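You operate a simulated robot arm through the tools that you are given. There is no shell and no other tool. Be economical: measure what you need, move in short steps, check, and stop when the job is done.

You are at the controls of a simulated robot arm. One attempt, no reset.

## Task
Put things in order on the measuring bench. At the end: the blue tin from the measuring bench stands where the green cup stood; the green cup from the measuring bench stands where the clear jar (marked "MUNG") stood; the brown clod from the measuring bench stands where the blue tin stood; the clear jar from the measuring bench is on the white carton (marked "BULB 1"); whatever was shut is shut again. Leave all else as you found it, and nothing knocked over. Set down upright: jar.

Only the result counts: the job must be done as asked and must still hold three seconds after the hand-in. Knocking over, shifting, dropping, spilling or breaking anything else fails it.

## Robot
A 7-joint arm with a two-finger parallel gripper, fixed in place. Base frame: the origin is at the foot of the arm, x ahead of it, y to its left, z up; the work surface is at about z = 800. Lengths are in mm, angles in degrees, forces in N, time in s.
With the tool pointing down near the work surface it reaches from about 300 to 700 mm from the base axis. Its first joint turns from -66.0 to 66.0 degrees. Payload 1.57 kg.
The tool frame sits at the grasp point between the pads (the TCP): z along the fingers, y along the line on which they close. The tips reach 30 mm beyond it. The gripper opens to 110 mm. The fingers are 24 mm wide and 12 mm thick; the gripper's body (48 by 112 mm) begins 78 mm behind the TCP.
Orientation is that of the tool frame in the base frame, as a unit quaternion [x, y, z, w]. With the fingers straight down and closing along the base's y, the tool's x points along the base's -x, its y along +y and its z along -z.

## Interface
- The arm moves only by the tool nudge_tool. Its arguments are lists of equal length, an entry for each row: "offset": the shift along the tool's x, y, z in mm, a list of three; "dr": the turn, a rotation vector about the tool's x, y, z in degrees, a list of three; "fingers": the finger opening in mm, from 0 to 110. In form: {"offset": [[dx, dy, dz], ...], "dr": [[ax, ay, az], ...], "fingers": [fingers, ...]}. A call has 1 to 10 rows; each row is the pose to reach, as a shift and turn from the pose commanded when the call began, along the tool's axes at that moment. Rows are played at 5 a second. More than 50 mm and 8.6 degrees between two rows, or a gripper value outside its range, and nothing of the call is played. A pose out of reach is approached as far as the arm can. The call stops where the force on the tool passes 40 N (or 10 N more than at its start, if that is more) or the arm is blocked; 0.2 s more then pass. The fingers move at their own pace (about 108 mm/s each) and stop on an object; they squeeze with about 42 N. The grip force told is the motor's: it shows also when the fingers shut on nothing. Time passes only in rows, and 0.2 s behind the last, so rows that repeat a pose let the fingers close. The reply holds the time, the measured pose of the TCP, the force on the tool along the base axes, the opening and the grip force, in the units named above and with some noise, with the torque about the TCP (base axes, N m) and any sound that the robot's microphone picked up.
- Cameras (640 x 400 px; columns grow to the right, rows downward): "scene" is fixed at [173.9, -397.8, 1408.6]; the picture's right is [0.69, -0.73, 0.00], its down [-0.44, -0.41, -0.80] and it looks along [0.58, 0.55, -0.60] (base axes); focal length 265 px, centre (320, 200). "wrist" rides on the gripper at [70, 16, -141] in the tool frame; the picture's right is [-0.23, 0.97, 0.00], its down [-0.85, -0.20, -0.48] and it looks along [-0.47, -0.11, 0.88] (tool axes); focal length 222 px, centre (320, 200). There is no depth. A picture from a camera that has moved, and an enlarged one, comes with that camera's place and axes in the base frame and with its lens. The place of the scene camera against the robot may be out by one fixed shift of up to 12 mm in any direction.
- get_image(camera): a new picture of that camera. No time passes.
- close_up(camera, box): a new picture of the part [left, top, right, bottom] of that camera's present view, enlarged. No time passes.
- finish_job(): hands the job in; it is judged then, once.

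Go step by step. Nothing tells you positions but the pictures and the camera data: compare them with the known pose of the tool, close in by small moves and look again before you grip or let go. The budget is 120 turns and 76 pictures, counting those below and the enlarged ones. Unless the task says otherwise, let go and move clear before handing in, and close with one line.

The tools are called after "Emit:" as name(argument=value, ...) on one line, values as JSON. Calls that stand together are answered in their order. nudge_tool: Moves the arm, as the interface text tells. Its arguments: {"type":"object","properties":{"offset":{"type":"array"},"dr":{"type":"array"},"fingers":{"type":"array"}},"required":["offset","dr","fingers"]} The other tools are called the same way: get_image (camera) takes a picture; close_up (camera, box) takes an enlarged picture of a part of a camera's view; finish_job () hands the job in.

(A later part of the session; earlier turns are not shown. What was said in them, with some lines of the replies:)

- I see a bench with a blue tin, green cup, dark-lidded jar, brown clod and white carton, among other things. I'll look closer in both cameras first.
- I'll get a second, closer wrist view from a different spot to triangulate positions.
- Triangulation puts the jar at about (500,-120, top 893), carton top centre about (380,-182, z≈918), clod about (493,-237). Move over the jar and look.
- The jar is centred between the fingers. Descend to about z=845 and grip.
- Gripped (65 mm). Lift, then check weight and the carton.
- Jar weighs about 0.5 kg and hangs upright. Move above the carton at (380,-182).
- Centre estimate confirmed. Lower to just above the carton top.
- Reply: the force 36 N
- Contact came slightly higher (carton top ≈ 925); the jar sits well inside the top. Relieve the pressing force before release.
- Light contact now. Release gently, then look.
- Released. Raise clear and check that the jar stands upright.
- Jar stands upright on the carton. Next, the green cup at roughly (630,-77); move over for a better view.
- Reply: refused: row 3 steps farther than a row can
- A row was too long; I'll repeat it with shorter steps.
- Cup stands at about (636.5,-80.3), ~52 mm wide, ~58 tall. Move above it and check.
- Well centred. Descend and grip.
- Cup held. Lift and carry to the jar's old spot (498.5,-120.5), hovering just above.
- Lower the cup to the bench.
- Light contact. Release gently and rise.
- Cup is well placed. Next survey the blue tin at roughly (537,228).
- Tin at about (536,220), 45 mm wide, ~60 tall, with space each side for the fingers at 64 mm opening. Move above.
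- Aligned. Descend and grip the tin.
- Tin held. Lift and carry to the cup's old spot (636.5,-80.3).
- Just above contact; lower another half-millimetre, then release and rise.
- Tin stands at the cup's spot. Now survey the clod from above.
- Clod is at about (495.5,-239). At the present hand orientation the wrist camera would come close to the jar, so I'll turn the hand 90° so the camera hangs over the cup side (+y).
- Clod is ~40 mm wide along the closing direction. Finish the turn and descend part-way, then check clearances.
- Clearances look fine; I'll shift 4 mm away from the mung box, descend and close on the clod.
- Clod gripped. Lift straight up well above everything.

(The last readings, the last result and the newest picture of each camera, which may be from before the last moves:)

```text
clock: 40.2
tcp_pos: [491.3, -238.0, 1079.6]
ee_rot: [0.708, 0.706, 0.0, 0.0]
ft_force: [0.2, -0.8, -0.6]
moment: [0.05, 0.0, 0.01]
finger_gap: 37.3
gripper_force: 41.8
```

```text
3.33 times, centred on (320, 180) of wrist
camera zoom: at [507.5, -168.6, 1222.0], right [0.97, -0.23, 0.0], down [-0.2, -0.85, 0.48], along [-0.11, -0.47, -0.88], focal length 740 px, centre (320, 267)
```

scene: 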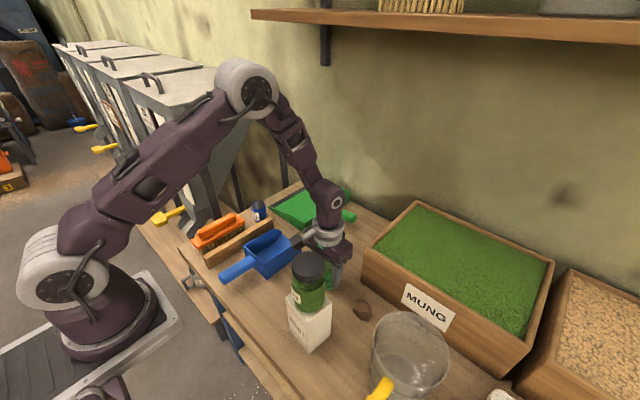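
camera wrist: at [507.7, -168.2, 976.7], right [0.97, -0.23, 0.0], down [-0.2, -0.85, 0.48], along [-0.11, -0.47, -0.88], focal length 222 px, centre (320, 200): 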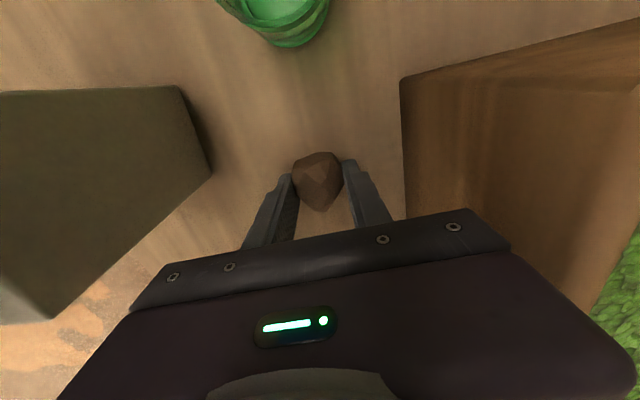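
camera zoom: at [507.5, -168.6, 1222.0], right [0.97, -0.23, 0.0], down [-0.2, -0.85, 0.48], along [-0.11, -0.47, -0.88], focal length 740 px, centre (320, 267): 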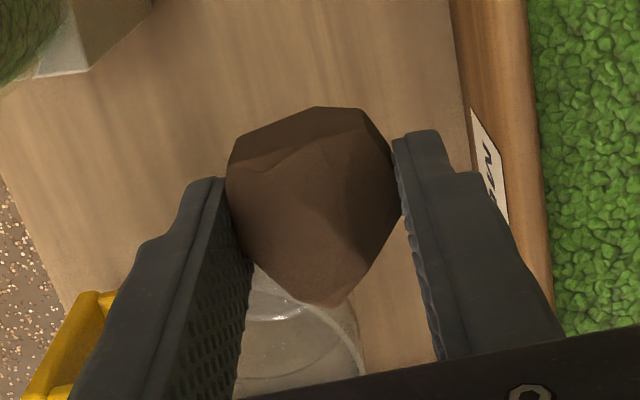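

Secure. Carry toward the tin's old place while turning the hand back.

Emit:
nudge_tool(offset=[[45, 4, 0], [90, 9, 0], [135, 13, 0], [180, 18, 0], [225, 22, 0], [270, 26, 0], [315, 31, 0], [360, 35, 0], [405, 40, 0], [450, 44, 0]], dr=[[0, 0, -8.5], [0, 0, -17], [0, 0, -25.5], [0, 0, -34], [0, 0, -42.5], [0, 0, -51], [0, 0, -59.5], [0, 0, -68], [0, 0, -76.5], [0, 0, -85]], fingers=[30, 30, 30, 30, 30, 30, 30, 30, 30, 30])

Emit:
get_image(camera="wrist")

```text
clock: 42.4
tcp_pos: [535.2, 214.9, 1079.1]
ee_rot: [0.043, 0.999, 0.001, 0.0]
ft_force: [-0.2, 0.7, -0.6]
moment: [-0.03, -0.02, -0.01]
finger_gap: 37.4
gripper_force: 41.6
```

```text
34 pictures are left
camera wrist: at [467.7, 235.3, 1221.9], right [0.31, 0.95, 0.0], down [0.83, -0.27, 0.48], along [0.46, -0.15, -0.88], focal length 222 px, centre (320, 200)
```

wrist: 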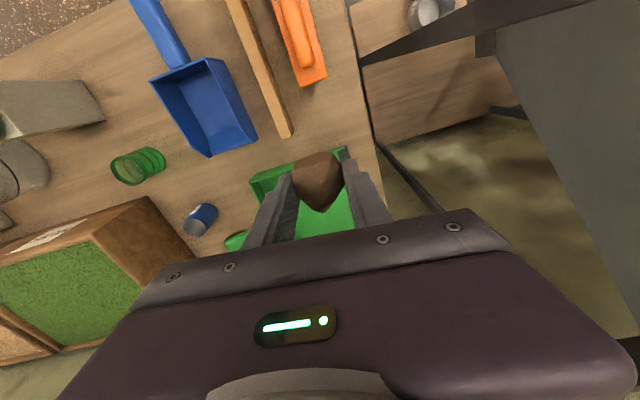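

Emit:
nudge_tool(offset=[[0, 4.6, 10], [0, 4.6, 55], [0, 4.6, 100], [0, 4.6, 145], [0, 4.6, 190], [0, 4.6, 225], [0, 4.6, 239], [0, 4.6, 239]], dr=[[0, 0, -5], [0, 0, -5], [0, 0, -5], [0, 0, -5], [0, 0, -5], [0, 0, -5], [0, 0, -5], [0, 0, -5]], fingers=[30, 30, 30, 30, 30, 30, 30, 30])

Emit:
get_image(camera="wrist")

```text
clock: 44.2
tcp_pos: [537.1, 216.1, 840.0]
ee_rot: [0.0, 1.0, 0.0, 0.0]
ft_force: [-0.4, -0.2, -0.2]
moment: [0.0, 0.0, 0.0]
finger_gap: 37.5
gripper_force: 42.2
```

```text
33 pictures are left
camera wrist: at [466.3, 232.5, 982.2], right [0.23, 0.97, 0.0], down [0.85, -0.2, 0.48], along [0.47, -0.11, -0.88], focal length 222 px, centre (320, 200)
```

wrist: 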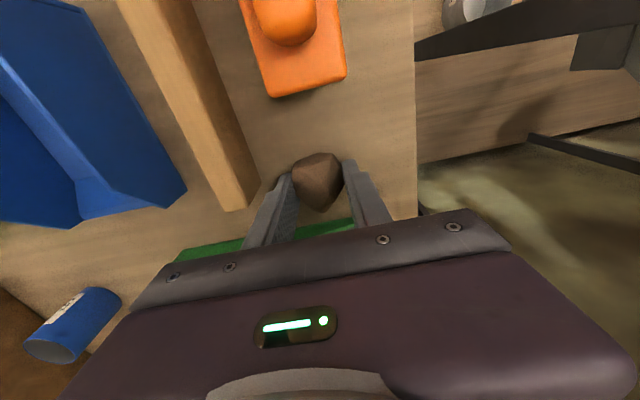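

Adjust 3 mm and lower to touch.

Emit:
nudge_tool(offset=[[1, 3, 0], [1, 3, 4], [1, 3, 5.5], [1, 3, 5.5]], dr=[[0, 0, 0], [0, 0, 0], [0, 0, 0], [0, 0, 0]], fingers=[30, 30, 30, 30])

```text
clock: 45.2
tcp_pos: [535.1, 219.9, 835.1]
ee_rot: [0.001, 1.0, 0.001, -0.001]
ft_force: [0.0, -0.1, 0.0]
moment: [0.03, 0.03, 0.03]
finger_gap: 37.2
gripper_force: 42.0
```

Emit:
nudge_tool(offset=[[0, 0, 1], [0, 0, 1], [0, 0, 1], [0, 0, 1], [0, 0, 1], [0, 0, 1], [0, 0, -40], [0, 0, -80], [0, 0, -120], [0, 0, -120]], dr=[[0, 0, 0], [0, 0, 0], [0, 0, 0], [0, 0, 0], [0, 0, 0], [0, 0, 0], [0, 0, 0], [0, 0, 0], [0, 0, 0], [0, 0, 0]], fingers=[30, 38, 40, 46, 62, 62, 62, 62, 62, 62])

Emit:
get_image(camera="wrist")

Emit:
get_image(camera="scene")

```text
clock: 47.4
tcp_pos: [534.4, 218.4, 956.0]
ee_rot: [0.0, 1.0, 0.0, 0.001]
ft_force: [-0.2, -0.2, -0.5]
moment: [0.02, -0.01, -0.03]
finger_gap: 62.2
gripper_force: 0.0
```

```text
32 pictures are left
camera wrist: at [464.9, 235.0, 1097.9], right [0.23, 0.97, 0.0], down [0.85, -0.2, 0.48], along [0.47, -0.11, -0.88], focal length 222 px, centre (320, 200)
```

wrist: 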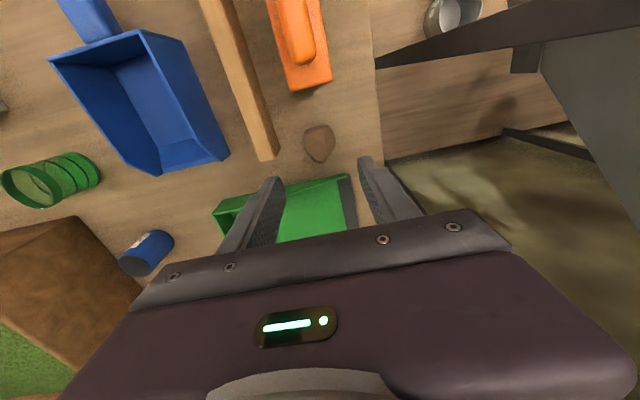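

```text
31 pictures are left
```

scene: 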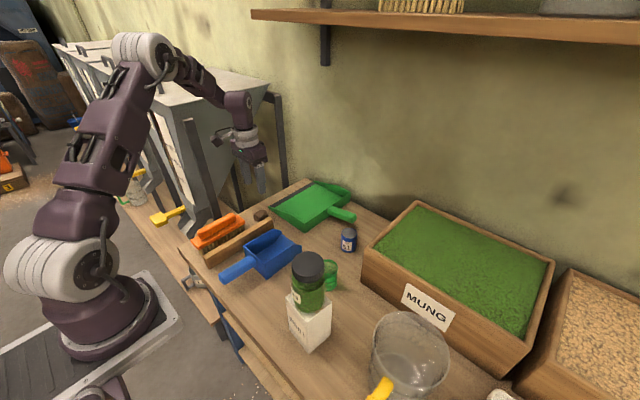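

All four objects are in place, everything is standing, and the hand is clear. Handing in.

Emit:
finish_job()

```text
The job is handed in.
```

The jar stands upright on the carton, the cup is on the jar's old spot, the tin is on the cup's and the clod is on the tin's. Each is within about 4 mm by the wrist camera, and I opened nothing, so nothing needed shutting.
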